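You operate a simulated robot arm through the tools that you are given. There is no shell and no other tool.

You are at the controls of a simulated robot arm. One attempt, no reset.

JOB
Put things in order on the top of the rework bench. At the end: the beige filter pad is on the brown narrow tape carton; the orange rubbing block stands on top of the grey end cover; the red scoop stands where the beige filter pad stood; the teal rubbing block stands where the red scoop stood; whatever was shut is shut again. Leave all else as you found it, and nothing knocked over.

The check looks at the end state, three seconds after you hand in, the way a careful person would. Anything else that was tipped, shoved, dropped, spilled or broken makes it a failure. Lids that push on must go on centred and level and be pressed home; caps that screw on are set level and turned clockwise until they are tight.

ROBOT AND FRAMES
A 6-joint arm with a two-finger parallel gripper, fixed in place. Base frame: the origin is at the foot of the arm, x ahead of it, y to its left, z up; the work surface is at about z = 883. Units: mm, rad, N and s.
With the tool pointing down near the work surface it reaches from about 240 to 640 mm from the base axis. Its first joint turns from -1.152 to 1.152 rad. Payload 2.7 kg.
The TCP is the grasp point between the finger pads, 23 mm short of the fingertips. In the tool frame z runs along the fingers and y along their closing line. The gripper opens to 94 mm. The fingers are 38 mm wide and 10 mm thick; the gripper's body (54 by 96 mm) begins 39 mm behind the TCP.
Orientation is that of the tool frame in the base frame, as a unit quaternion [w, x, y, z]. With the fingers straight down and closing along the base's y, the tool's x points along the base's -x, its y along +y and its z along -z.

CONTROLS
- The arm moves only by the tool move_arm. Its argument "commands" is a list that holds one entry, the list of rows, each a list of 6 numbers: the shift along the base's x, y, z in mm, then the turn, a rotation vector about the base's x, y, z in rad. In form: [[[dx, dy, dz, rx, ry, rz], ...]]. A call has 1 to 20 rows; each row shifts and turns the commanded pose from where the row before left it. "grip" is the opening, from 0 (shut) to 1 (fully open), set as the call begins (left out, the last holds). Rows are played at 5 a second. More than 50 mm and 0.15 rad between two rows, or a gripper value outside its range, and nothing of the call is played. Where a pose cannot be reached the arm comes as near as it can. A force on the tool above 40 N (or 10 N above the force at the start of the call, whichever is more), or a blocked arm, ends the call early, and 0.2 s more pass. The fingers move at their own pace (about 45 mm/s each) and stop on an object; they squeeze with about 40 N. The grip force told is the motor's: it shows also when the fingers shut on nothing. Time passes only in rows, and 0.2 s behind the last, so rows that do not move let the fingers close. The reply holds the time, the measured pose of the TCP, the force on the tool along the base axes, the opening and the grip force, in the units named above and with some noise, with the torque about the TCP (base axes, N m) and any sound that the robot's microphone picked up.
- Cameras (640 x 400 px; columns grow to the right, rows downward): "scene" is fixed at [62.1, -429.9, 1412.1]; the picture's right is [0.81, -0.59, 0.00], its down [-0.39, -0.54, -0.75] and it looks along [0.44, 0.60, -0.67] (base axes); focal length 315 px, centre (320, 200). "wrist" rides on the gripper at [86, 16, -74] in the tool frame; the picture's right is [-0.18, 0.98, 0.00], its down [-0.58, -0.11, -0.81] and it looks along [-0.79, -0.15, 0.59] (tool axes); focal length 243 px, centre (320, 200). There is no depth. A picture from a camera that has moved, and an enlarged one, comes with that camera's place and axes in the base frame and with its lens. The place of the scene camera against the robot may be out by one fixed shift of up to 25 mm in any direction.
- capture(camera): a new picture of that camera. The clock stands still meanwhile.
- enlarge(camera, box): a new picture of the part [left, top, right, bottom] of that camera's present view, enlarged. The clock stands still meanwhile.
- sign_off(): hands the job in; it is judged then, once.

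Nothing tells you positions but the pictures and the camera data. Unless the task says otherwise, let go and move clear before handing in.

The tools are called after "Request:" as name(argument=value, ...) on one line, values as JSON. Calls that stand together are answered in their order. move_arm: Moves the arm, as the interface text tells. Its arguments: {"type":"object","properties":{"commands":{"type":"array","items":{"type":"array","items":{"type":"array","items":{"type":"number"}}}},"grip":{"type":"number"}},"required":["commands"]} The other tools are called the same way: capture (camera) takes a picture; enlarge (camera, box) takes an enlarged picture of a part of a camera's view; sign_off () hands the job in.

At the start:

```text
t: 0.0
ee_pos: [376.8, -180.2, 1172.7]
orientation: [0.0, -0.001, 1.0, 0.0]
ft_force: [-0.6, 0.5, 0.8]
moment: [0.01, 0.01, 0.01]
gripper_width: 94.1
finger_force: 0.1
```

scene: 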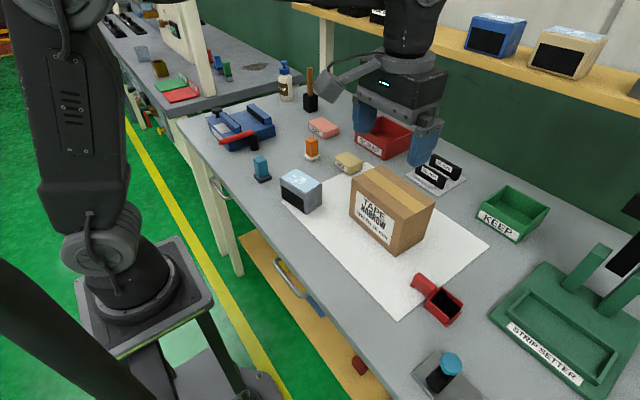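
wrist: 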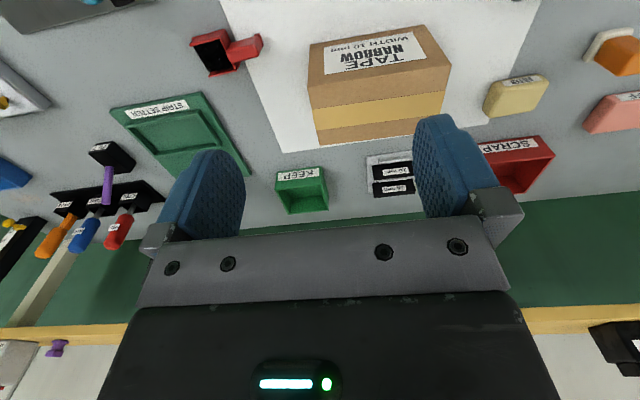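

I see the bench with a tape carton, pads, blocks, a red scoop and a grey/blue box. I'll look closer before moving.

Request:
enlarge(camera="scene", box=[200, 60, 360, 160])

Request:
enlarge(camera="scene", box=[240, 120, 400, 220])

Request:
enlarge(camera="scene", box=[340, 130, 500, 230])

Request:
enlarge(camera="scene", box=[380, 250, 540, 350])

Request:
enlarge(camera="scene", box=[400, 300, 560, 400])

Request:
enlarge(camera="wrist", box=[440, 0, 640, 125])

```text
4.00 times, centred on (280, 110) of scene
camera zoom: at [62.1, -429.9, 1412.1], right [0.81, -0.59, 0.0], down [-0.39, -0.54, -0.75], along [0.44, 0.6, -0.67], focal length 1260 px, centre (480, 560)
```

zoom: 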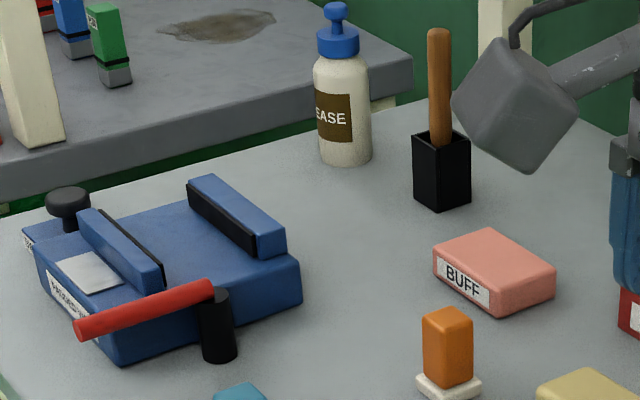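

```text
4.00 times, centred on (320, 170) of scene
camera zoom: at [62.1, -429.9, 1412.1], right [0.81, -0.59, 0.0], down [-0.39, -0.54, -0.75], along [0.44, 0.6, -0.67], focal length 1260 px, centre (320, 320)
```

zoom: 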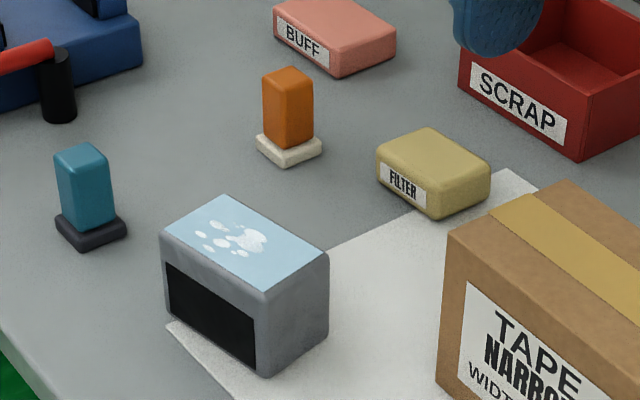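

```text
4.00 times, centred on (420, 180) of scene
camera zoom: at [62.1, -429.9, 1412.1], right [0.81, -0.59, 0.0], down [-0.39, -0.54, -0.75], along [0.44, 0.6, -0.67], focal length 1260 px, centre (-80, 280)
```

zoom: 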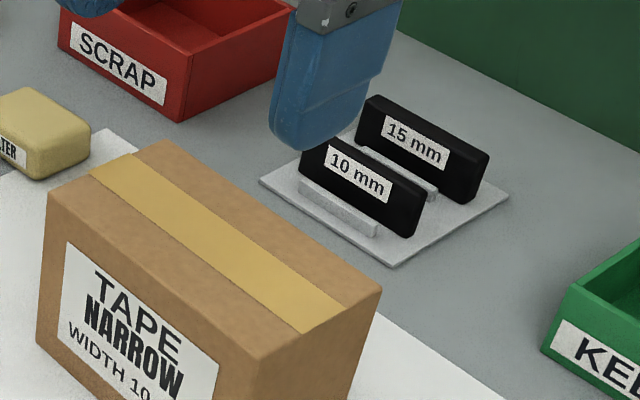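

```text
4.00 times, centred on (460, 300) of scene
camera zoom: at [62.1, -429.9, 1412.1], right [0.81, -0.59, 0.0], down [-0.39, -0.54, -0.75], along [0.44, 0.6, -0.67], focal length 1260 px, centre (-240, -200)
```

zoom: 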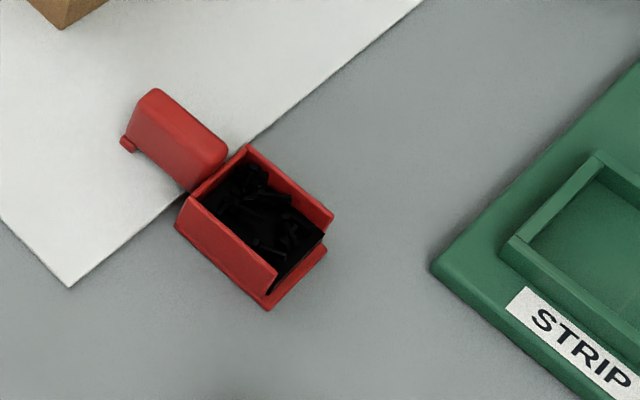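

```text
4.00 times, centred on (480, 350) of scene
camera zoom: at [62.1, -429.9, 1412.1], right [0.81, -0.59, 0.0], down [-0.39, -0.54, -0.75], along [0.44, 0.6, -0.67], focal length 1260 px, centre (-320, -400)
```

zoom: 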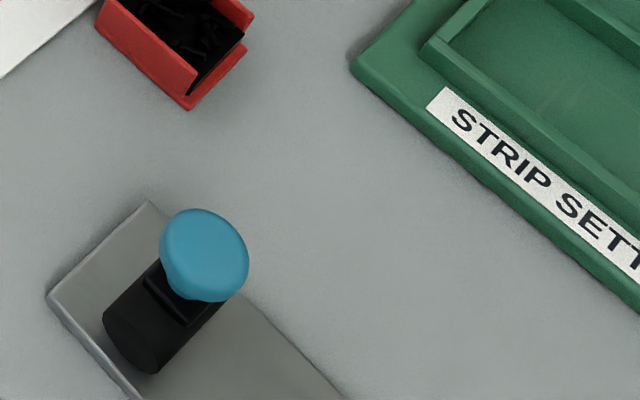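

```text
3.20 times, centred on (540, 62) of wrist
camera zoom: at [290.1, -164.3, 1246.0], right [0.18, 0.98, 0.0], down [0.58, -0.11, 0.81], along [0.79, -0.15, -0.59], focal length 776 px, centre (-384, 640)
```

zoom: 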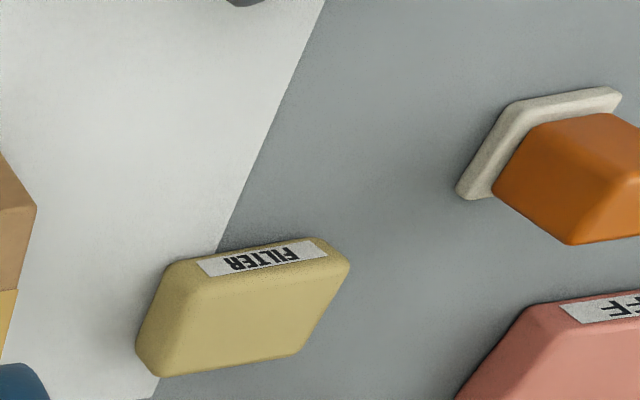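

The bench is laid out with the pad left of the carton and the scoop in front right, open with black bits in it. I'm moving the wrist camera towards the filter pad for a better view.

Request:
move_arm(commands=[[[10, 45, -10, 0, 0, 0], [10, 45, -10, 0, 0, 0], [10, 45, -10, 0, 0, 0], [10, 45, -10, 0, 0, 0], [10, 45, -10, 0, 0, 0], [10, 45, -10, 0, 0, 0], [0, 0, 0, 0, 0, 0]]])

Request:
capture(camera="wrist")

Request:
capture(camera="scene")

```text
t: 1.6
ee_pos: [436.6, 92.4, 1111.0]
orientation: [0.0, 0.0, 1.0, 0.0]
ft_force: [-0.1, -0.5, 0.1]
moment: [0.0, 0.0, -0.01]
gripper_width: 94.2
finger_force: 0.1
```

```text
taken
camera wrist: at [349.1, 108.0, 1184.9], right [0.18, 0.98, 0.0], down [0.58, -0.11, 0.81], along [0.79, -0.15, -0.59], focal length 243 px, centre (320, 200)
```

wrist: 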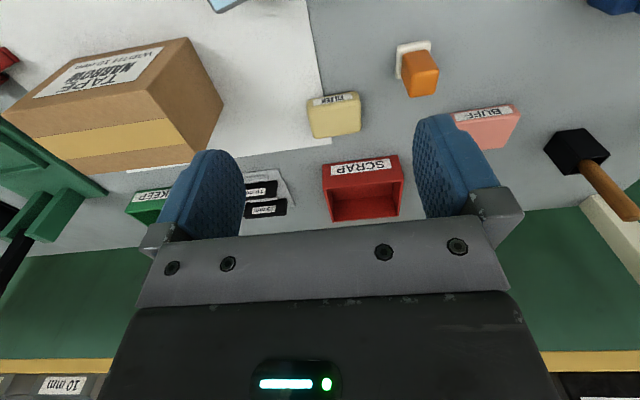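

```text
taken
```

scene: 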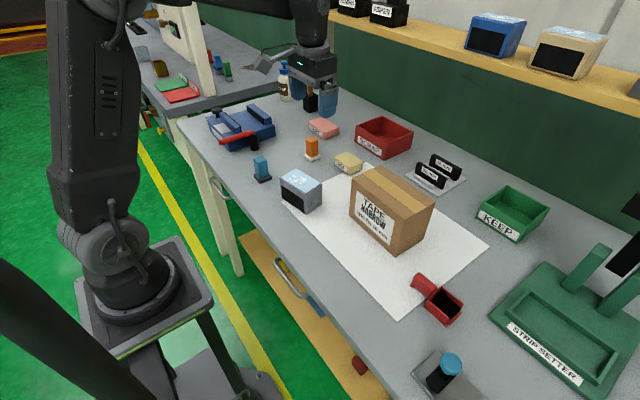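

The pad is well visible now near (335,115) in the wrist view. I'm enlarging it and the neighbours to measure.

Request:
enlarge(camera="wrist", box=[280, 70, 400, 145])

Request:
enlarge(camera="wrist", box=[360, 20, 520, 120])

Request:
enlarge(camera="wrist", box=[0, 0, 240, 180])

Request:
enlarge(camera="scene", box=[440, 0, 640, 110])

```text
5.33 times, centred on (340, 108) of wrist
camera zoom: at [349.1, 108.0, 1184.9], right [0.18, 0.98, 0.0], down [0.58, -0.11, 0.81], along [0.79, -0.15, -0.59], focal length 1294 px, centre (213, 693)
```

zoom: 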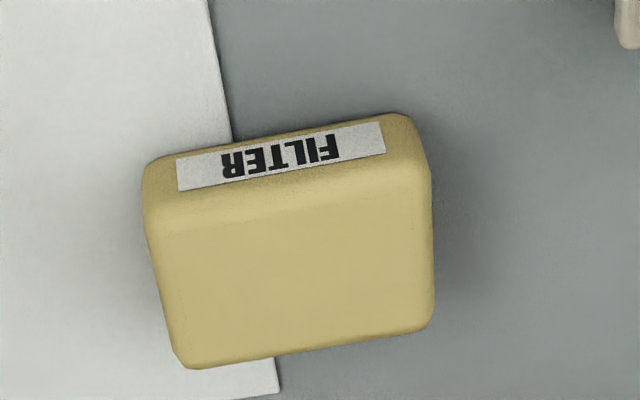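

```text
4.00 times, centred on (440, 70) of wrist
camera zoom: at [349.1, 108.0, 1184.9], right [0.18, 0.98, 0.0], down [0.58, -0.11, 0.81], along [0.79, -0.15, -0.59], focal length 970 px, centre (-160, 720)
```

zoom: 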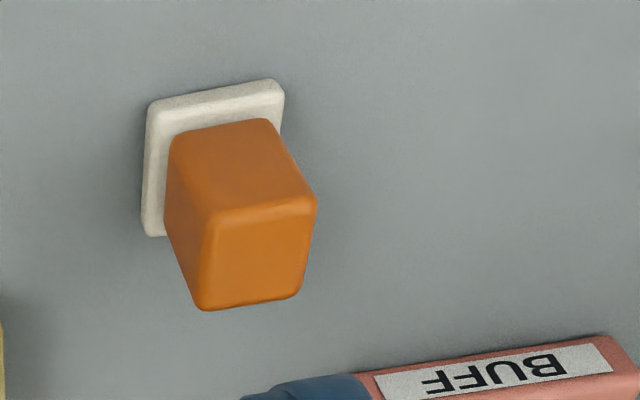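

```text
2.22 times, centred on (120, 90) of wrist
camera zoom: at [349.1, 108.0, 1184.9], right [0.18, 0.98, 0.0], down [0.58, -0.11, 0.81], along [0.79, -0.15, -0.59], focal length 539 px, centre (764, 444)
```

zoom: 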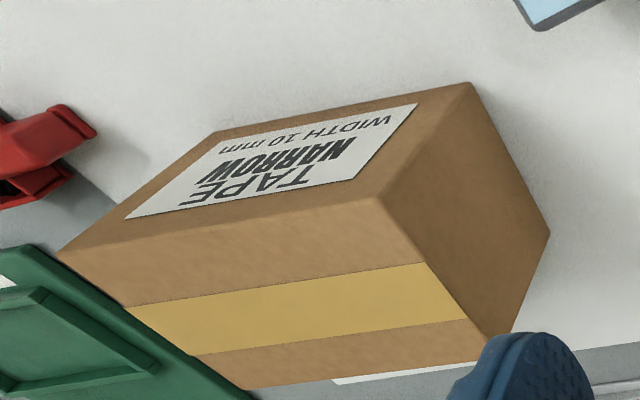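

```text
3.20 times, centred on (540, 55) of scene
camera zoom: at [62.1, -429.9, 1412.1], right [0.81, -0.59, 0.0], down [-0.39, -0.54, -0.75], along [0.44, 0.6, -0.67], focal length 1008 px, centre (-384, 664)
```

zoom: 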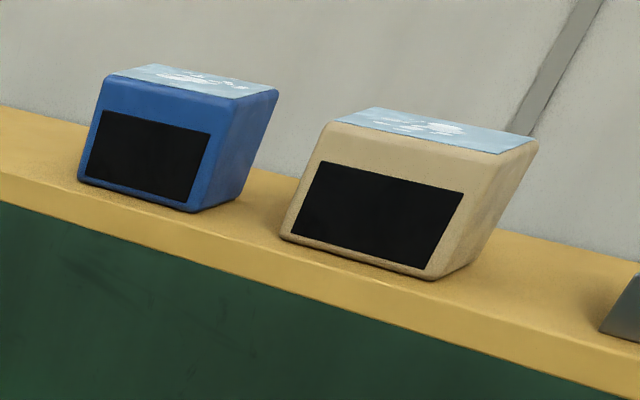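

I place the pad at about (551, 91), 45×66×24 mm and square to the axes; the carton spans x 430–516, y -203…-57, top z≈989; the orange block is at (499,190). I'm going down above the pad to check it.

Request:
move_arm(commands=[[[40, 0, -30, 0, 0, 0], [40, 0, -30, 0, 0, 0], [34, -1, -40, 0, 0, 0], [0, 0, 0, 0, 0, 0], [0, 0, 0, 0, 0, 0]]])

Request:
capture(camera="wrist")

Request:
capture(camera="scene")

```text
refused: row 3 steps farther than a row can; nothing moved
```

```text
taken
camera wrist: at [349.1, 108.0, 1184.9], right [0.18, 0.98, 0.0], down [0.58, -0.11, 0.81], along [0.79, -0.15, -0.59], focal length 243 px, centre (320, 200)
```

wrist: 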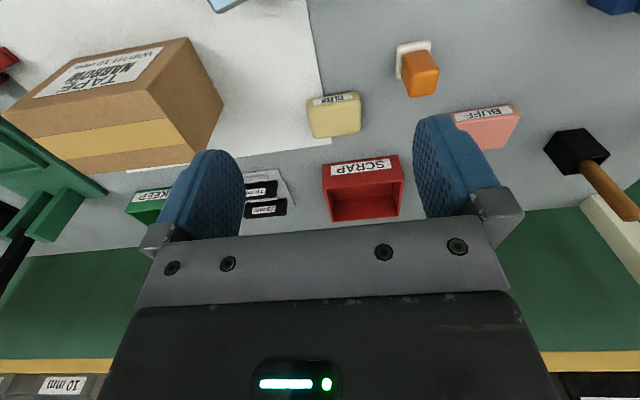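

```text
taken
```

scene: 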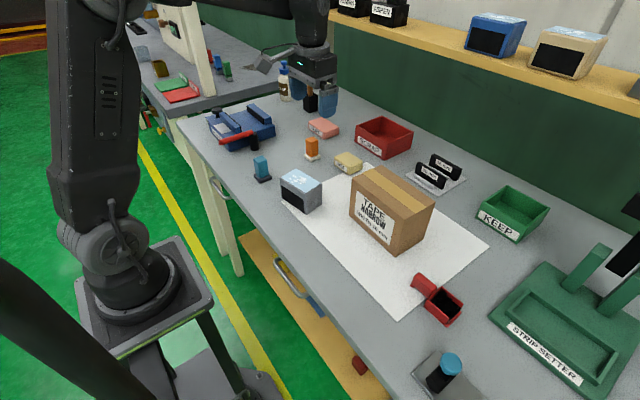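

That call was refused (one step too large), so nothing moved. I'm repeating it with smaller steps.

Request:
move_arm(commands=[[[30, 0, -25, 0, 0, 0], [30, 0, -25, 0, 0, 0], [30, 0, -25, 0, 0, 0], [24, -1, -25, 0, 0, 0], [0, 0, 0, 0, 0, 0], [0, 0, 0, 0, 0, 0]]])

Request:
capture(camera="wrist")

Request:
capture(camera="scene")

```text
t: 3.0
ee_pos: [550.7, 88.7, 1011.7]
orientation: [0.0, 0.0, 1.0, 0.0]
ft_force: [1.0, 0.9, -0.4]
moment: [0.01, -0.01, -0.01]
gripper_width: 93.9
finger_force: 0.1
```

```text
taken
camera wrist: at [463.4, 104.8, 1085.4], right [0.18, 0.98, 0.0], down [0.58, -0.11, 0.81], along [0.79, -0.15, -0.59], focal length 243 px, centre (320, 200)
```

wrist: 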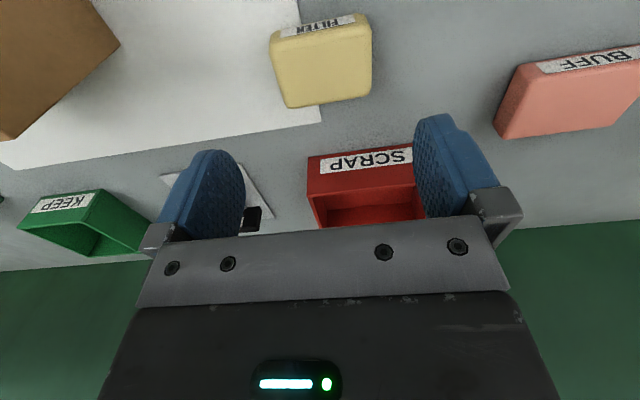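

```text
taken
```

scene: 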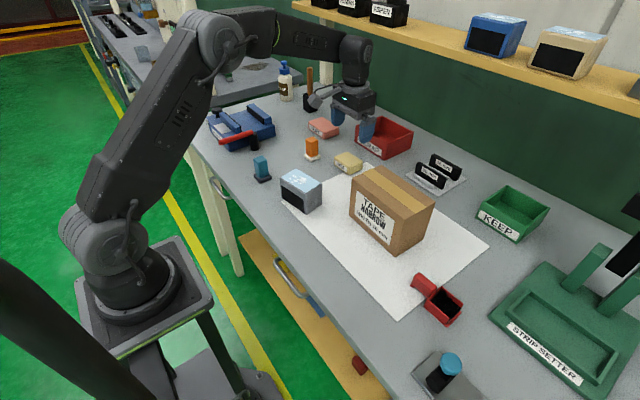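

The pad centre is confirmed at about (551, 90.7). I'm going down straddling it along y and closing.

Request:
move_arm(commands=[[[0, 2, -25, 0, 0, 0], [0, 0, -25, 0, 0, 0], [0, 0, -25, 0, 0, 0], [0, 0, -15, 0, 0, 0], [0, 0, -12, 0, 0, 0], [0, 0, 0, 0, 0, 0]]])

Request:
capture(camera="wrist")

```text
t: 4.4
ee_pos: [552.1, 92.0, 910.6]
orientation: [0.0, -0.001, 1.0, 0.0]
ft_force: [-0.2, 0.0, 0.2]
moment: [-0.03, -0.02, -0.02]
gripper_width: 94.0
finger_force: 0.1
```

```text
taken
camera wrist: at [464.1, 107.1, 983.8], right [0.18, 0.98, 0.0], down [0.58, -0.11, 0.81], along [0.79, -0.15, -0.59], focal length 243 px, centre (320, 200)
```

wrist: 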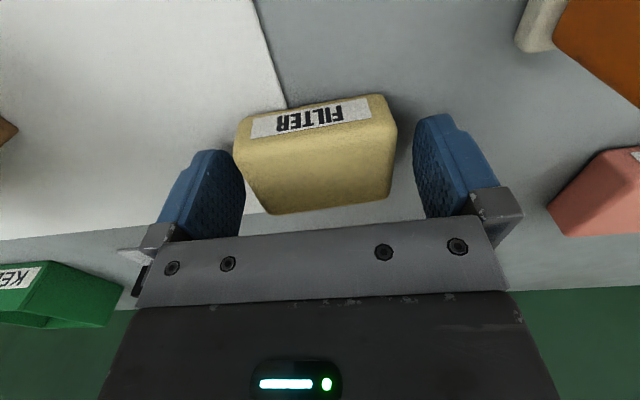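

The pad lies between the fingers. Closing now.

Request:
move_arm(commands=[[[0, 0, 0, 0, 0, 0], [0, 0, 0, 0, 0, 0], [0, 0, 0, 0, 0, 0], [0, 0, 0, 0, 0, 0], [0, 0, 0, 0, 0, 0]]], grip=0)

Request:
capture(camera="wrist")

```text
t: 5.6
ee_pos: [551.5, 92.2, 911.2]
orientation: [0.0, -0.001, 1.0, 0.0]
ft_force: [0.1, 0.2, -0.4]
moment: [-0.01, 0.0, -0.02]
gripper_width: 69.9
finger_force: 39.8
```

```text
taken
camera wrist: at [464.2, 107.1, 984.1], right [0.18, 0.98, 0.0], down [0.58, -0.11, 0.81], along [0.79, -0.15, -0.59], focal length 243 px, centre (320, 200)
```

wrist: 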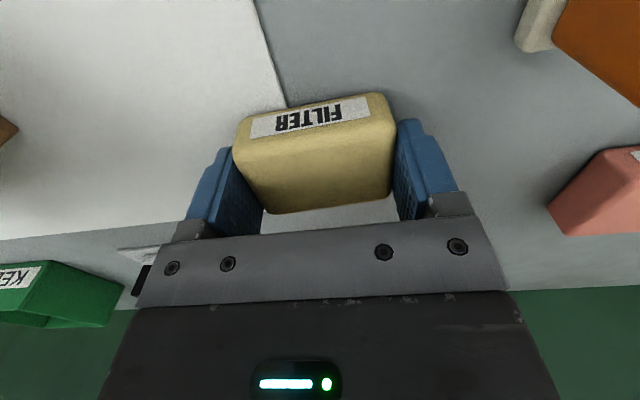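

The pad is gripped (70 mm wide). I'm lifting it and carrying it above the carton.

Request:
move_arm(commands=[[[0, 0, 20, 0, 0, 0], [0, 0, 45, 0, 0, 0], [0, 0, 45, 0, 0, 0], [0, 0, 45, 0, 0, 0], [0, 0, 15, 0, 0, 0], [-13, -36, 0, 0, 0, 0], [-13, -37, 0, 0, 0, 0], [-13, -37, 0, 0, 0, 0], [-13, -37, 0, 0, 0, 0], [-13, -37, 0, 0, 0, 0], [-13, -37, 0, 0, 0, 0], [0, 0, 0, 0, 0, 0], [0, 0, 0, 0, 0, 0]]])

Request:
capture(camera="wrist")

Request:
enlarge(camera="scene", box=[280, 80, 480, 270])

```text
t: 8.4
ee_pos: [473.8, -131.5, 1081.4]
orientation: [0.0, 0.0, 1.0, 0.0]
ft_force: [-0.3, 0.1, 0.1]
moment: [-0.01, 0.03, 0.01]
gripper_width: 69.5
finger_force: 40.0
```

```text
taken
camera wrist: at [385.5, -115.1, 1154.2], right [0.18, 0.98, 0.0], down [0.58, -0.11, 0.81], along [0.79, -0.15, -0.59], focal length 243 px, centre (320, 200)
```

wrist: 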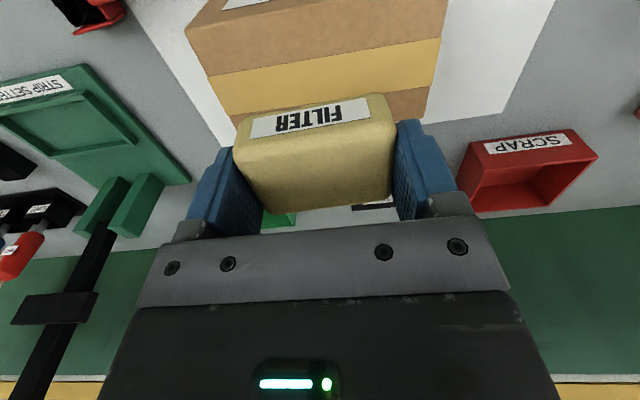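

```text
2.11 times, centred on (380, 175) of scene
camera zoom: at [62.0, -429.9, 1412.1], right [0.81, -0.59, 0.0], down [-0.4, -0.54, -0.75], along [0.44, 0.6, -0.67], focal length 663 px, centre (194, 253)
```

zoom: 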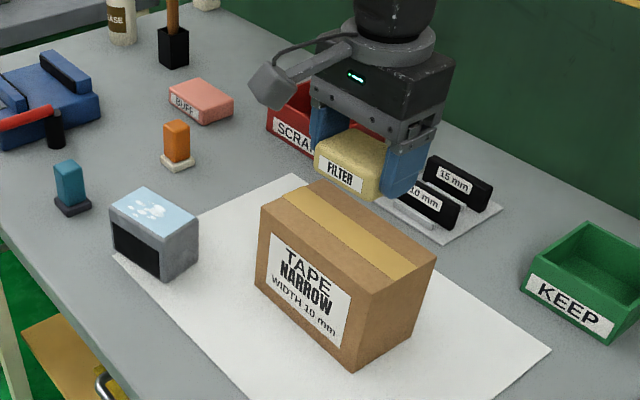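

The carton top centre lies near (472, -130). I'm lowering the pad towards it.

Request:
move_arm(commands=[[[-1, 1, -30, 0, 0, 0], [0, 0, -20, 0, 0, 0], [0, 0, -8, 0, 0, 0], [0, 0, -3, 0, 0, 0], [0, 0, 0, 0, 0, 0]]])

Request:
capture(camera="wrist")

Request:
enlarge(camera="scene", box=[330, 120, 450, 195])

```text
t: 9.6
ee_pos: [472.0, -130.1, 1022.2]
orientation: [0.002, 0.0, 1.0, -0.001]
ft_force: [-2.1, -2.1, 10.6]
moment: [0.34, 0.15, 0.07]
gripper_width: 69.1
finger_force: 40.3
```

```text
taken
camera wrist: at [384.6, -114.2, 1094.9], right [0.18, 0.98, 0.0], down [0.58, -0.11, 0.81], along [0.79, -0.15, -0.59], focal length 243 px, centre (320, 200)
```

wrist: 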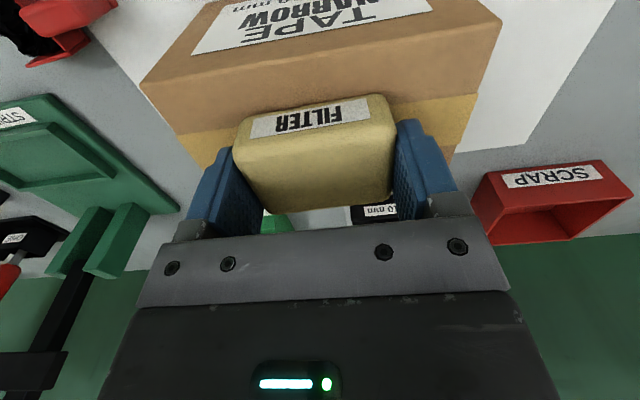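

```text
5.33 times, centred on (390, 158) of scene
camera zoom: at [61.8, -430.0, 1412.1], right [0.81, -0.59, 0.0], down [-0.39, -0.54, -0.75], along [0.44, 0.6, -0.67], focal length 1681 px, centre (-53, 427)
```

zoom: 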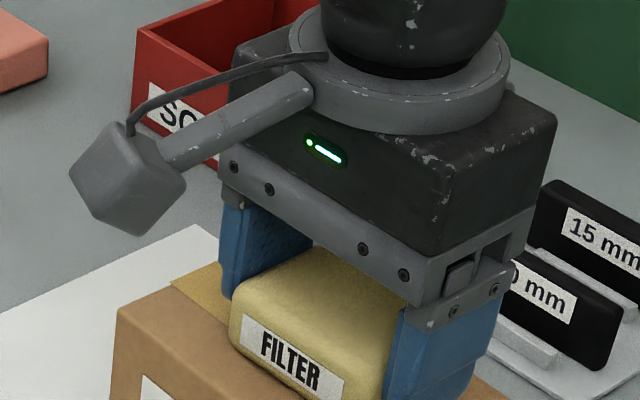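

The pad has touched down on the carton (10 N). I'm letting go, then rising straight up.

Request:
move_arm(commands=[[[0, 0, 0, 0, 0, 0], [0, 0, 0, 0, 0, 0], [0, 0, 0, 0, 0, 0], [0, 0, 0, 0, 0, 0]]], grip=1)

Request:
move_arm(commands=[[[0, 0, 20, 0, 0, 0], [0, 0, 40, 0, 0, 0], [0, 0, 40, 0, 0, 0], [0, 0, 0, 0, 0, 0]]])

Request:
capture(camera="wrist")

Request:
capture(camera="scene")

```text
t: 10.6
ee_pos: [472.5, -130.8, 1021.2]
orientation: [0.0, 0.0, 1.0, 0.0]
ft_force: [-0.3, 0.3, -0.3]
moment: [0.01, 0.0, 0.05]
gripper_width: 94.2
finger_force: 0.0
```

```text
t: 11.6
ee_pos: [471.2, -128.1, 1121.4]
orientation: [0.001, -0.001, 1.0, 0.0]
ft_force: [0.1, 0.2, 0.2]
moment: [-0.02, -0.05, 0.03]
gripper_width: 93.8
finger_force: 0.1
```

```text
taken
camera wrist: at [384.4, -112.3, 1195.4], right [0.18, 0.98, 0.0], down [0.58, -0.11, 0.81], along [0.79, -0.15, -0.59], focal length 243 px, centre (320, 200)
```

wrist: 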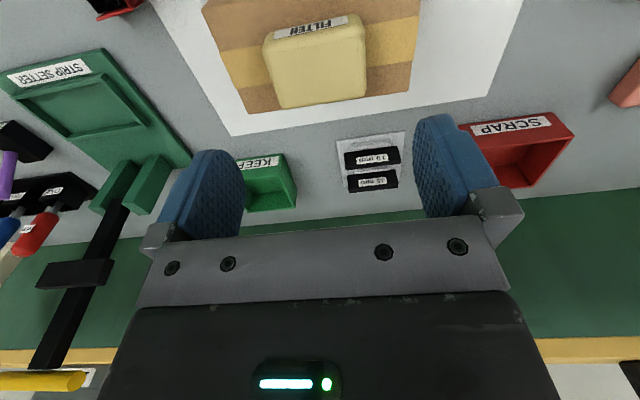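

```text
taken
```

scene: 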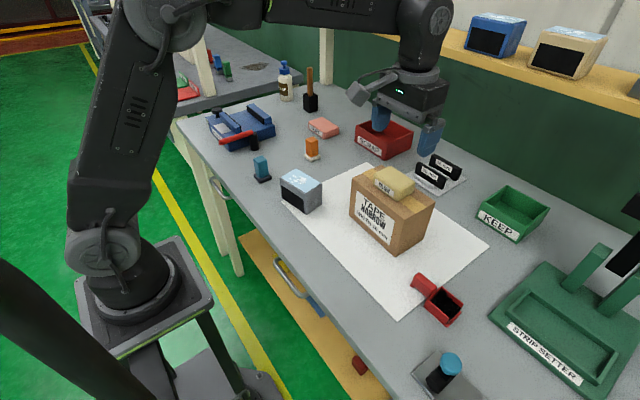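

The pad sits flat and centred on the carton. Next I'm looking at the red scoop, roughly at (411,-316).

Request:
move_arm(commands=[[[-24, -37, -8, 0, 0, 0], [-24, -37, -8, 0, 0, 0], [-24, -37, -8, 0, 0, 0], [-24, -37, -8, 0, 0, 0], [-24, -37, -8, 0, 0, 0], [0, 0, 0, 0, 0, 0]]])

Request:
capture(camera="wrist")

Request:
enlarge(camera="wrist", box=[220, 0, 420, 125])

```text
t: 13.0
ee_pos: [351.8, -314.5, 1080.0]
orientation: [0.001, 0.001, 1.0, 0.0]
ft_force: [-0.9, 0.7, 0.5]
moment: [-0.01, 0.0, 0.01]
gripper_width: 93.9
finger_force: 0.1
```

```text
taken
camera wrist: at [264.7, -299.4, 1153.8], right [0.18, 0.98, 0.0], down [0.58, -0.11, 0.81], along [0.79, -0.15, -0.59], focal length 243 px, centre (320, 200)
```

wrist: 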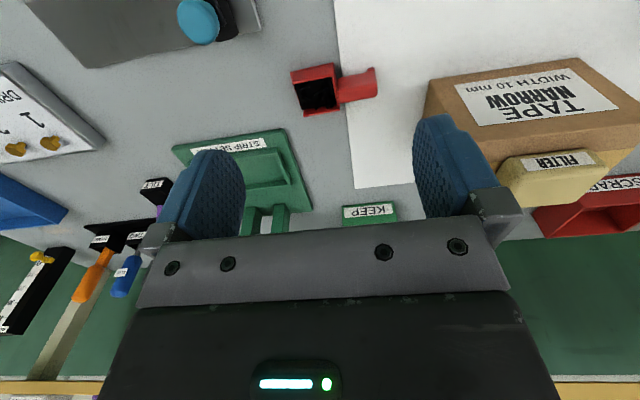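

```text
3.20 times, centred on (320, 62) of wrist
camera zoom: at [264.7, -299.4, 1153.8], right [0.18, 0.98, 0.0], down [0.58, -0.11, 0.81], along [0.79, -0.15, -0.59], focal length 776 px, centre (320, 640)
```

zoom: 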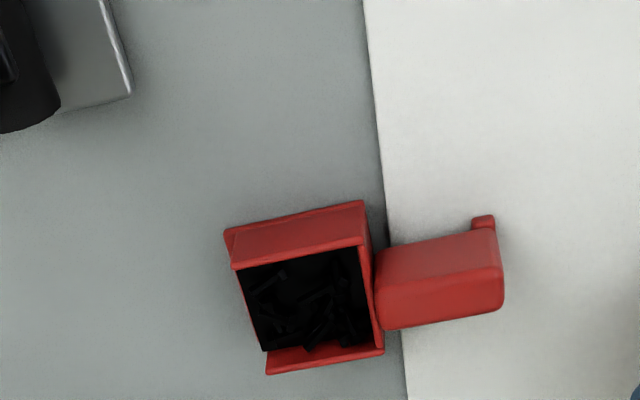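

The scoop lies square along y: tub x≈389–429, y≈-355…-307, about 26 mm high, handle towards +y up to y≈-266, with loose dark bits inside. I'll take the tub across its side walls (closing along x), so I'm turning the tool by +90° above it.

Request:
move_arm(commands=[[[5.2, -1.5, 0, 0, 0, 0.1428], [5.2, -1.5, 0, 0, 0, 0.1428], [5.2, -1.5, 0, 0, 0, 0.1428], [5.2, -1.5, 0, 0, 0, 0.1428], [5.2, -1.5, 0, 0, 0, 0.1428], [5.2, -1.5, 0, 0, 0, 0.1428], [5.2, -1.5, 0, 0, 0, 0.1428], [5.2, -1.5, 0, 0, 0, 0.1428], [5.2, -1.5, 0, 0, 0, 0.1428], [5.2, -1.5, 0, 0, 0, 0.1428], [5.2, -1.5, 0, 0, 0, 0.1428], [0, 0, -30, 0, 0, 0], [0, 0, -30, 0, 0, 0], [0, 0, 0, 0, 0, 0]]])

Request:
capture(camera="wrist")

Request:
capture(camera="scene")

```text
t: 16.0
ee_pos: [408.4, -331.5, 1020.2]
orientation: [0.0, 0.708, -0.706, 0.0]
ft_force: [-0.1, -0.8, -0.2]
moment: [0.04, 0.01, 0.0]
gripper_width: 94.1
finger_force: 0.1
```

```text
taken
camera wrist: at [392.3, -418.7, 1093.0], right [-0.98, 0.18, 0.0], down [0.11, 0.58, 0.81], along [0.15, 0.79, -0.59], focal length 243 px, centre (320, 200)
```

wrist: 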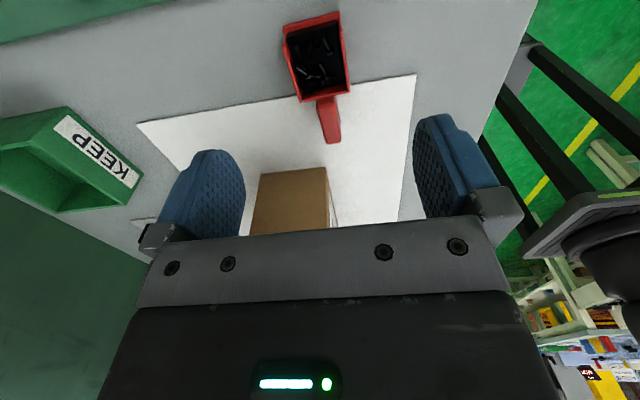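

```text
taken
```

scene: 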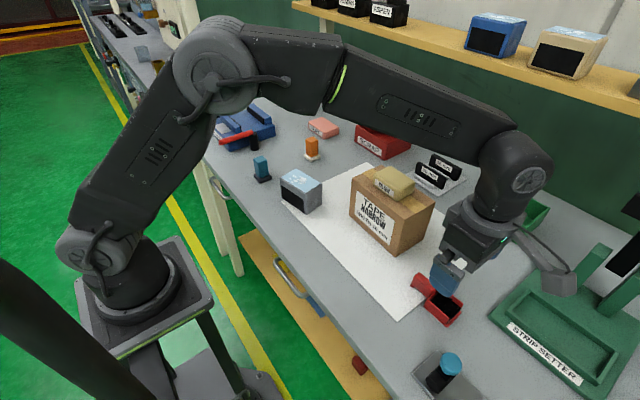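

Request:
enlarge(camera="wrist", box=[230, 0, 430, 150])

```text
2.67 times, centred on (330, 75) of wrist
camera zoom: at [392.3, -418.7, 1093.0], right [-0.98, 0.18, 0.0], down [0.11, 0.58, 0.81], along [0.15, 0.79, -0.59], focal length 647 px, centre (293, 533)
```

zoom: 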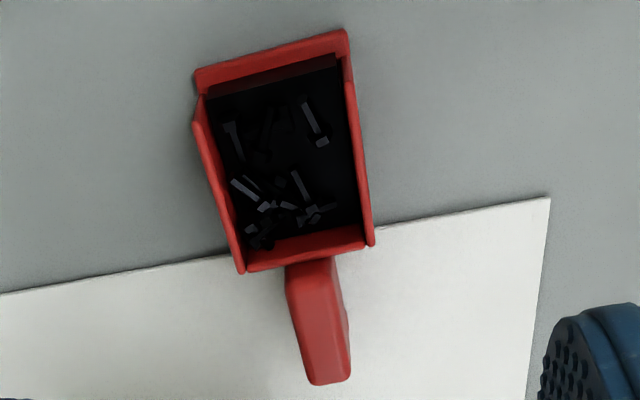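

The tub contains small screws, so it must stay level. Its centre is confirmed at (409,-331); going down around the side walls.

Request:
move_arm(commands=[[[0.3, 0.3, -25, 0, 0, 0], [0, 0, -25, 0, 0, 0], [0, 0, -25, 0, 0, 0], [0, 0, -20, 0, 0, 0], [0, 0, -15, 0, 0, 0], [0, 0, 0, 0, 0, 0]]])

Request:
capture(camera="wrist")

Request:
capture(camera="scene")

```text
t: 17.4
ee_pos: [409.9, -330.5, 909.8]
orientation: [0.0, -0.707, 0.707, 0.0]
ft_force: [0.5, -0.4, -0.2]
moment: [0.01, 0.01, -0.03]
gripper_width: 94.1
finger_force: 0.0
```

```text
taken
camera wrist: at [393.5, -417.0, 982.6], right [-0.98, 0.18, 0.0], down [0.11, 0.58, 0.81], along [0.15, 0.79, -0.59], focal length 243 px, centre (320, 200)
```

wrist: 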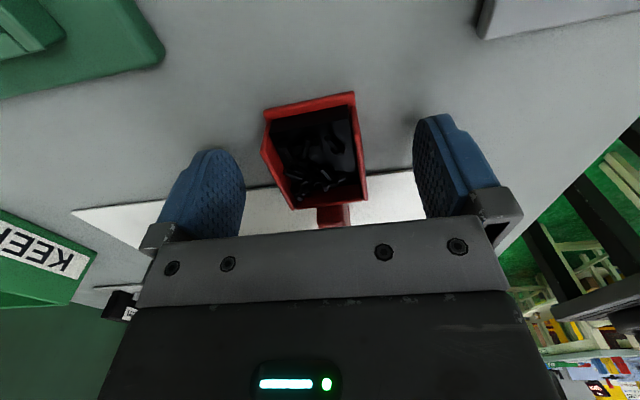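

```text
taken
```

scene: 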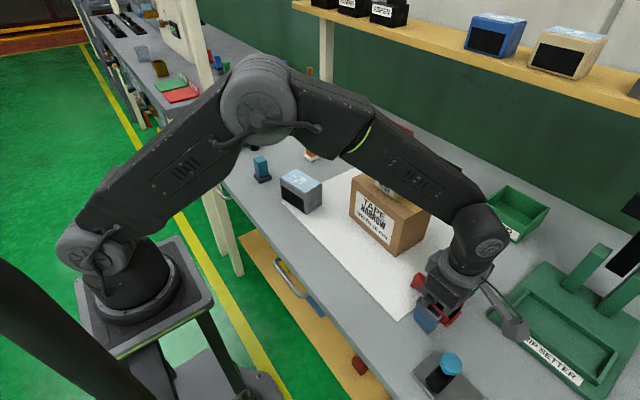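

The scoop is centred between the fingers. Closing gently in two steps.

Request:
move_arm(commands=[[[0, 0, 0, 0, 0, 0], [0, 0, 0, 0, 0, 0], [0, 0, 0, 0, 0, 0]]], grip=0.5)

Request:
move_arm(commands=[[[0, 0, 0, 0, 0, 0], [0, 0, 0, 0, 0, 0], [0, 0, 0, 0, 0, 0], [0, 0, 0, 0, 0, 0]]], grip=0)

Request:
capture(camera="wrist")

```text
t: 18.2
ee_pos: [410.6, -329.8, 909.5]
orientation: [0.001, 0.707, -0.707, 0.0]
ft_force: [-0.3, -0.4, -0.2]
moment: [-0.02, -0.01, -0.01]
gripper_width: 46.8
finger_force: 0.0
```

```text
t: 19.2
ee_pos: [411.5, -330.8, 910.4]
orientation: [0.0, -0.707, 0.707, 0.0]
ft_force: [1.0, -0.1, 0.5]
moment: [0.04, -0.01, -0.02]
gripper_width: 43.3
finger_force: 40.0
```

```text
taken
camera wrist: at [393.6, -417.0, 983.1], right [-0.98, 0.18, 0.0], down [0.11, 0.58, 0.81], along [0.15, 0.79, -0.59], focal length 243 px, centre (320, 200)
```

wrist: 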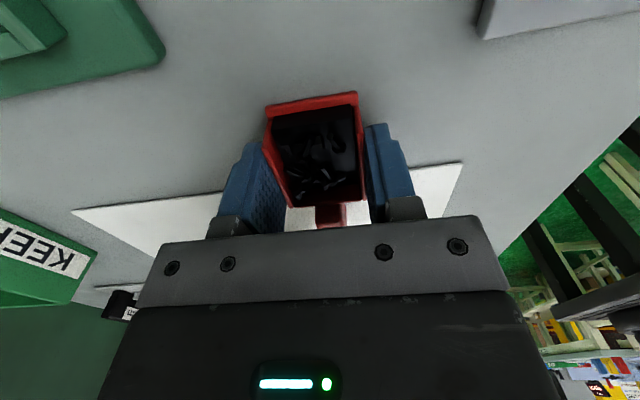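

Gripped at 43 mm. I'm lifting slowly and straight, keeping it level.

Request:
move_arm(commands=[[[0, 0, 3, 0, 0, 0], [0, 0, 6, 0, 0, 0], [0, 0, 10, 0, 0, 0], [0, 0, 15, 0, 0, 0], [0, 0, 20, 0, 0, 0], [0, 0, 20, 0, 0, 0], [0, 0, 20, 0, 0, 0], [0, 0, 20, 0, 0, 0], [0, 0, 20, 0, 0, 0], [0, 0, 20, 0, 0, 0], [0, 0, 12, 0, 0, 0], [0, 0, 6, 0, 0, 0], [0, 0, 0, 0, 0, 0]]])

Request:
capture(camera="wrist")

Request:
capture(camera="scene")

```text
t: 22.0
ee_pos: [408.3, -329.9, 1082.3]
orientation: [0.0, -0.707, 0.707, 0.0]
ft_force: [-0.3, 0.0, -0.7]
moment: [0.0, -0.01, 0.01]
gripper_width: 43.2
finger_force: 39.6
```

```text
taken
camera wrist: at [392.5, -416.9, 1155.7], right [-0.98, 0.18, 0.0], down [0.11, 0.58, 0.81], along [0.15, 0.79, -0.59], focal length 243 px, centre (320, 200)
```

wrist: 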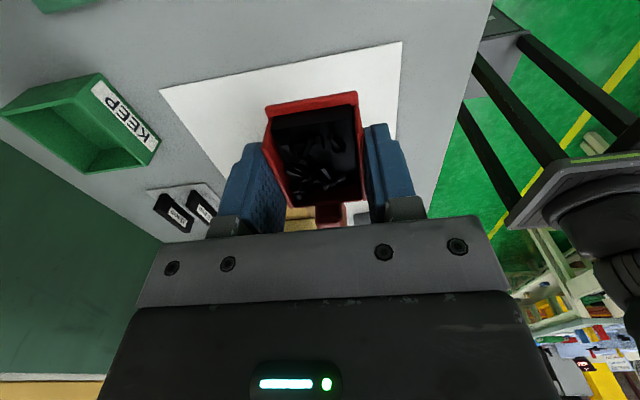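

```text
taken
```

scene: 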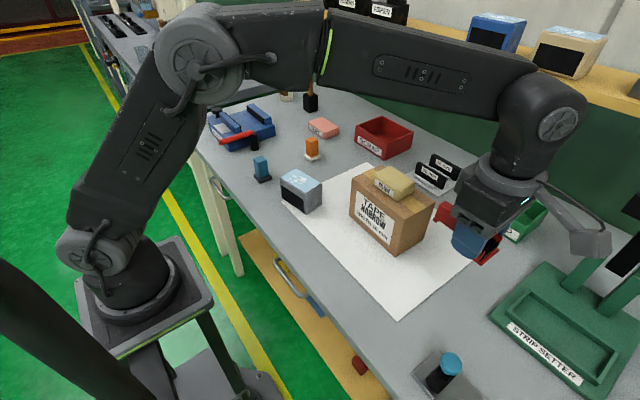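

The scoop is held level with its screws. I'm carrying it at z≈1080 over to above the pad's old place.

Request:
move_arm(commands=[[[1.7, 5, 0, 0, 0, 0], [3.4, 10, 0, 0, 0, 0], [5.2, 15, 0, 0, 0, 0], [6.9, 20, 0, 0, 0, 0], [8.6, 25, 0, 0, 0, 0], [8.6, 25, 0, 0, 0, 0], [8.6, 25, 0, 0, 0, 0], [8.6, 25, 0, 0, 0, 0], [8.6, 25, 0, 0, 0, 0], [8.6, 25, 0, 0, 0, 0], [8.6, 25, 0, 0, 0, 0], [8.6, 25, 0, 0, 0, 0], [8.6, 25, 0, 0, 0, 0], [8.6, 25, 0, 0, 0, 0], [8.6, 25, 0, 0, 0, 0], [8.6, 25, 0, 0, 0, 0], [8.6, 25, 0, 0, 0, 0], [5.3, 15.4, 0, 0, 0, 0], [4.2, 12, 0, 0, 0, 0], [3.2, 9, 0, 0, 0, 0]]])

Request:
capture(camera="wrist")

Request:
capture(camera="scene")

```text
t: 26.2
ee_pos: [551.1, 82.0, 1082.9]
orientation: [0.0, 0.707, -0.707, 0.0]
ft_force: [0.9, 0.1, -0.1]
moment: [-0.03, 0.0, 0.01]
gripper_width: 43.5
finger_force: 39.8
```

```text
taken
camera wrist: at [535.3, -5.2, 1155.3], right [-0.98, 0.18, 0.0], down [0.11, 0.58, 0.81], along [0.15, 0.79, -0.59], focal length 243 px, centre (320, 200)
```

wrist: 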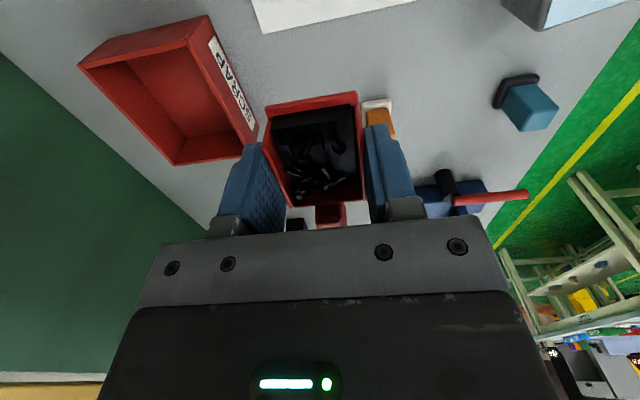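

```text
taken
```

scene: 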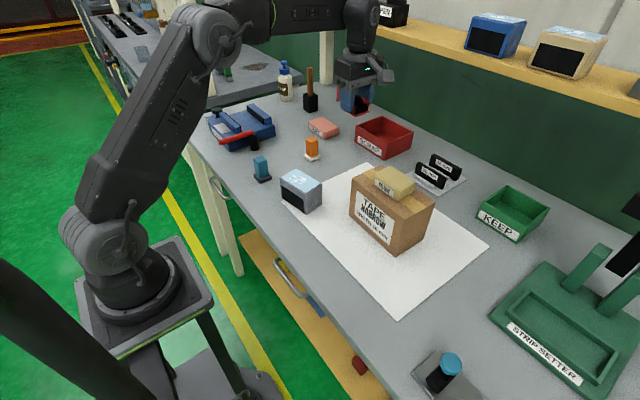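

I'm lowering the scoop slowly straight down to the bench.

Request:
move_arm(commands=[[[0, 0, -5, 0, 0, 0], [0, 0, -10, 0, 0, 0], [0, 0, -18, 0, 0, 0], [0, 0, -22, 0, 0, 0], [0, 0, -22, 0, 0, 0], [0, 0, -22, 0, 0, 0], [0, 0, -20, 0, 0, 0], [0, 0, -18, 0, 0, 0], [0, 0, -14, 0, 0, 0], [0, 0, -8, 0, 0, 0], [0, 0, -5, 0, 0, 0], [0, 0, -3, 0, 0, 0], [0, 0, -2, 0, 0, 0], [0, 0, -1, 0, 0, 0], [0, 0, 0, 0, 0, 0]]])

Request:
capture(camera="wrist")

Request:
enlarge(camera="scene", box=[280, 100, 440, 200])

```text
t: 29.4
ee_pos: [551.2, 81.2, 912.8]
orientation: [-0.001, 0.707, -0.707, 0.001]
ft_force: [-0.8, -0.2, 7.4]
moment: [-0.23, 0.11, -0.05]
gripper_width: 43.3
finger_force: 40.3
```

```text
taken
camera wrist: at [534.6, -6.1, 986.0], right [-0.98, 0.18, 0.0], down [0.11, 0.58, 0.81], along [0.15, 0.79, -0.59], focal length 243 px, centre (320, 200)
```

wrist: 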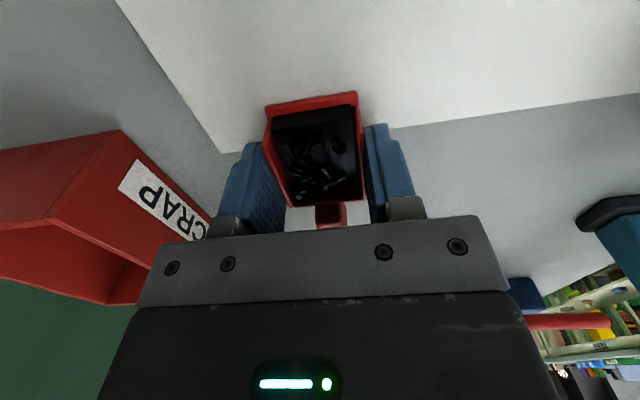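

```text
4.00 times, centred on (360, 150) of scene
camera zoom: at [61.9, -429.9, 1412.1], right [0.81, -0.59, 0.0], down [-0.39, -0.54, -0.75], along [0.44, 0.6, -0.67], focal length 1260 px, centre (160, 400)
```

zoom: 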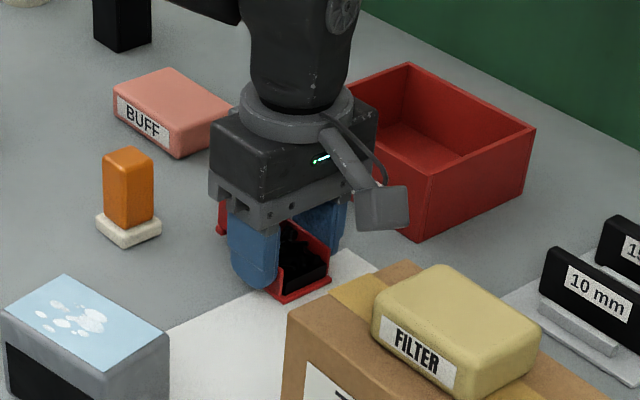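

The scoop has touched down (7 N). I'm opening a moderate amount and rising.

Request:
move_arm(commands=[[[0, 0, 0, 0, 0, 0], [0, 0, 0, 0, 0, 0], [0, 0, 0, 0, 0, 0], [0, 0, 0, 0, 0, 0]]], grip=0.75)

Request:
move_arm(commands=[[[0, 0, 10, 0, 0, 0], [0, 0, 20, 0, 0, 0], [0, 0, 40, 0, 0, 0], [0, 0, 40, 0, 0, 0], [0, 0, 40, 0, 0, 0], [0, 0, 0, 0, 0, 0]]])

Request:
capture(camera="wrist")

Request:
enlarge(camera="scene", box=[280, 100, 440, 200])

```text
t: 30.4
ee_pos: [551.7, 81.4, 913.6]
orientation: [0.0, -0.707, 0.707, 0.0]
ft_force: [-0.6, 0.2, -0.5]
moment: [-0.03, 0.0, -0.01]
gripper_width: 70.6
finger_force: 0.1
```

```text
t: 31.8
ee_pos: [552.0, 80.6, 1063.4]
orientation: [0.0, 0.707, -0.707, 0.001]
ft_force: [1.0, 0.4, -0.2]
moment: [0.0, -0.01, 0.01]
gripper_width: 70.5
finger_force: 0.0
```

```text
taken
camera wrist: at [535.9, -6.1, 1137.0], right [-0.98, 0.18, 0.0], down [0.11, 0.58, 0.81], along [0.15, 0.79, -0.59], focal length 243 px, centre (320, 200)
```

wrist: 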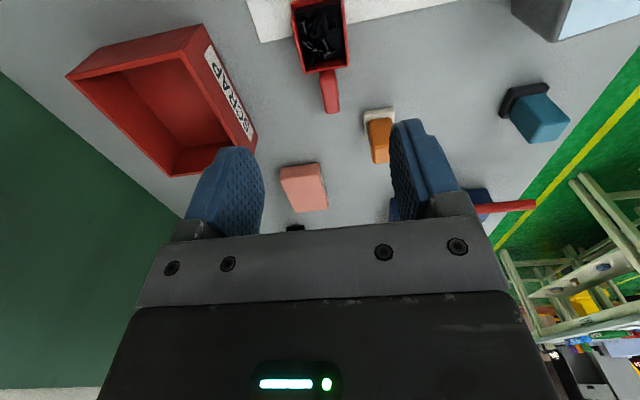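

```text
4.00 times, centred on (360, 150) of scene
camera zoom: at [62.1, -429.9, 1412.1], right [0.81, -0.59, 0.0], down [-0.39, -0.54, -0.75], along [0.44, 0.6, -0.67], focal length 1260 px, centre (160, 400)
```

zoom: 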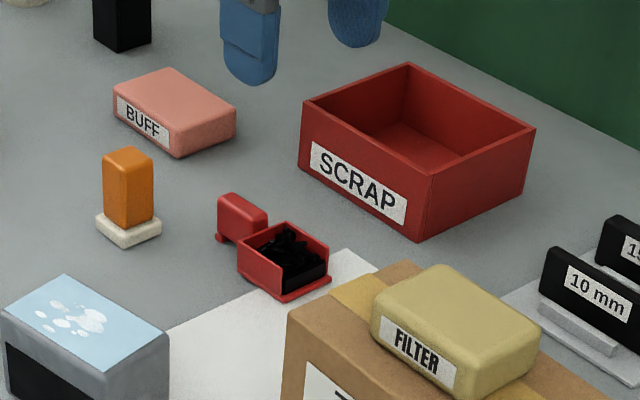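

The scoop stands properly at the pad's old place. Next is the teal block, near (342,185); I'm turning the tool back and hovering there.

Request:
move_arm(commands=[[[-19, 9.4, -2, 0, 0, -0.1428], [-19, 9.4, -2, 0, 0, -0.1428], [-19, 9.4, -2, 0, 0, -0.1428], [-19, 9.4, -2, 0, 0, -0.1428], [-19, 9.4, -2, 0, 0, -0.1428], [-19, 9.4, -2, 0, 0, -0.1428], [-19, 9.4, -2, 0, 0, -0.1428], [-19, 9.4, -2, 0, 0, -0.1428], [-19, 9.4, -2, 0, 0, -0.1428], [-19, 9.4, -2, 0, 0, -0.1428], [-19, 9.4, -2, 0, 0, -0.1428], [0, 0, 0, 0, 0, 0]]])

Request:
capture(camera="wrist")

Request:
enlarge(camera="wrist", box=[240, 0, 400, 100])

Request:
capture(camera="scene")

```text
t: 34.4
ee_pos: [341.6, 184.8, 1038.9]
orientation: [0.0, 0.001, 1.0, 0.0]
ft_force: [0.0, 0.4, 0.1]
moment: [-0.04, -0.02, 0.02]
gripper_width: 70.4
finger_force: 0.1
```

```text
taken
camera wrist: at [254.7, 201.8, 1112.6], right [0.19, 0.98, 0.0], down [0.58, -0.11, 0.81], along [0.79, -0.15, -0.59], focal length 243 px, centre (320, 200)
```

wrist: 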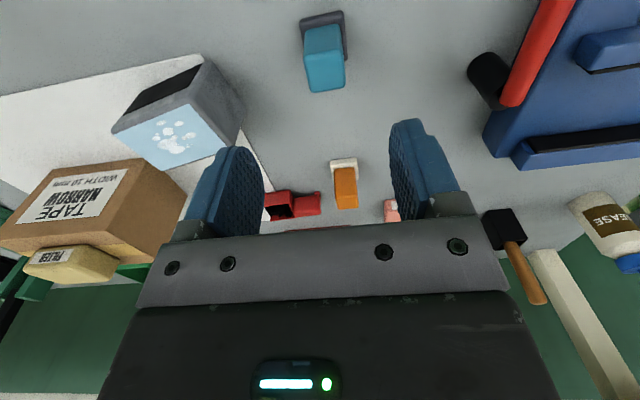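

```text
4.00 times, centred on (320, 50) of wrist
camera zoom: at [254.7, 201.8, 1112.6], right [0.19, 0.98, 0.0], down [0.58, -0.11, 0.81], along [0.79, -0.15, -0.59], focal length 970 px, centre (320, 800)
```

zoom: 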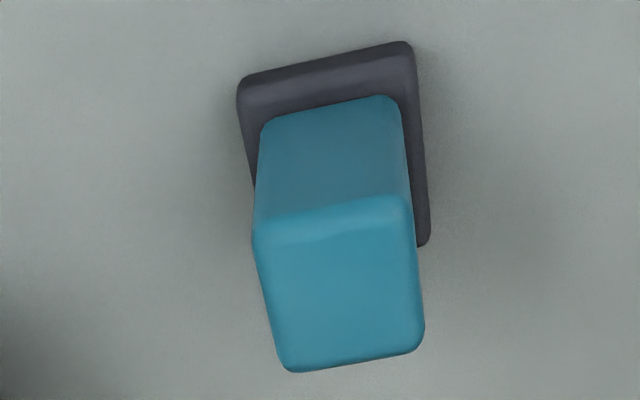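

```text
taken
```

scene: 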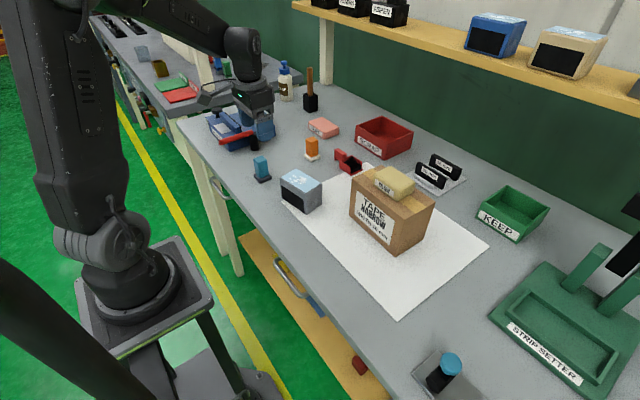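

The teal block's base is centred at about (341,190), its body 25 mm wide and square. I'm going down to take the body above the base.

Request:
move_arm(commands=[[[-1.5, 5.9, -24, 0, 0, 0], [0, 0, -30, 0, 0, 0], [0, 0, -30, 0, 0, 0], [0, 0, -20, 0, 0, 0], [0, 0, -10, 0, 0, 0], [0, 0, 0, 0, 0, 0]]])

Request:
capture(camera="wrist")

Request:
capture(camera="scene")

```text
t: 35.8
ee_pos: [340.1, 190.7, 924.8]
orientation: [0.0, 0.0, 1.0, 0.0]
ft_force: [-0.5, 0.4, -0.3]
moment: [-0.05, 0.01, 0.01]
gripper_width: 70.5
finger_force: 0.0
```

```text
taken
camera wrist: at [252.7, 206.2, 998.6], right [0.18, 0.98, 0.0], down [0.58, -0.11, 0.81], along [0.79, -0.15, -0.59], focal length 243 px, centre (320, 200)
```

wrist: 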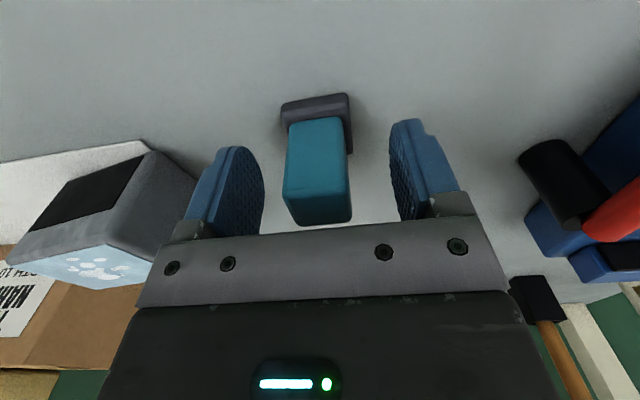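

```text
taken
```

scene: 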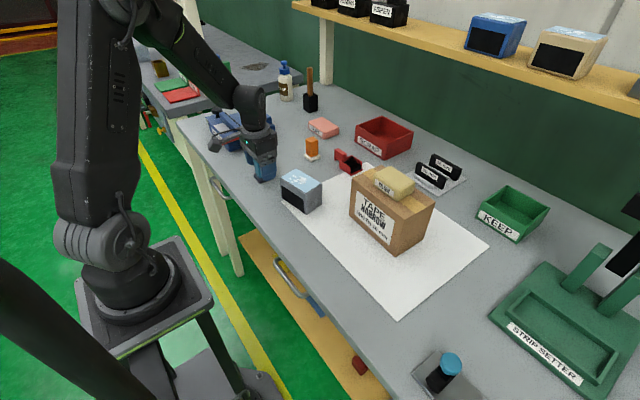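

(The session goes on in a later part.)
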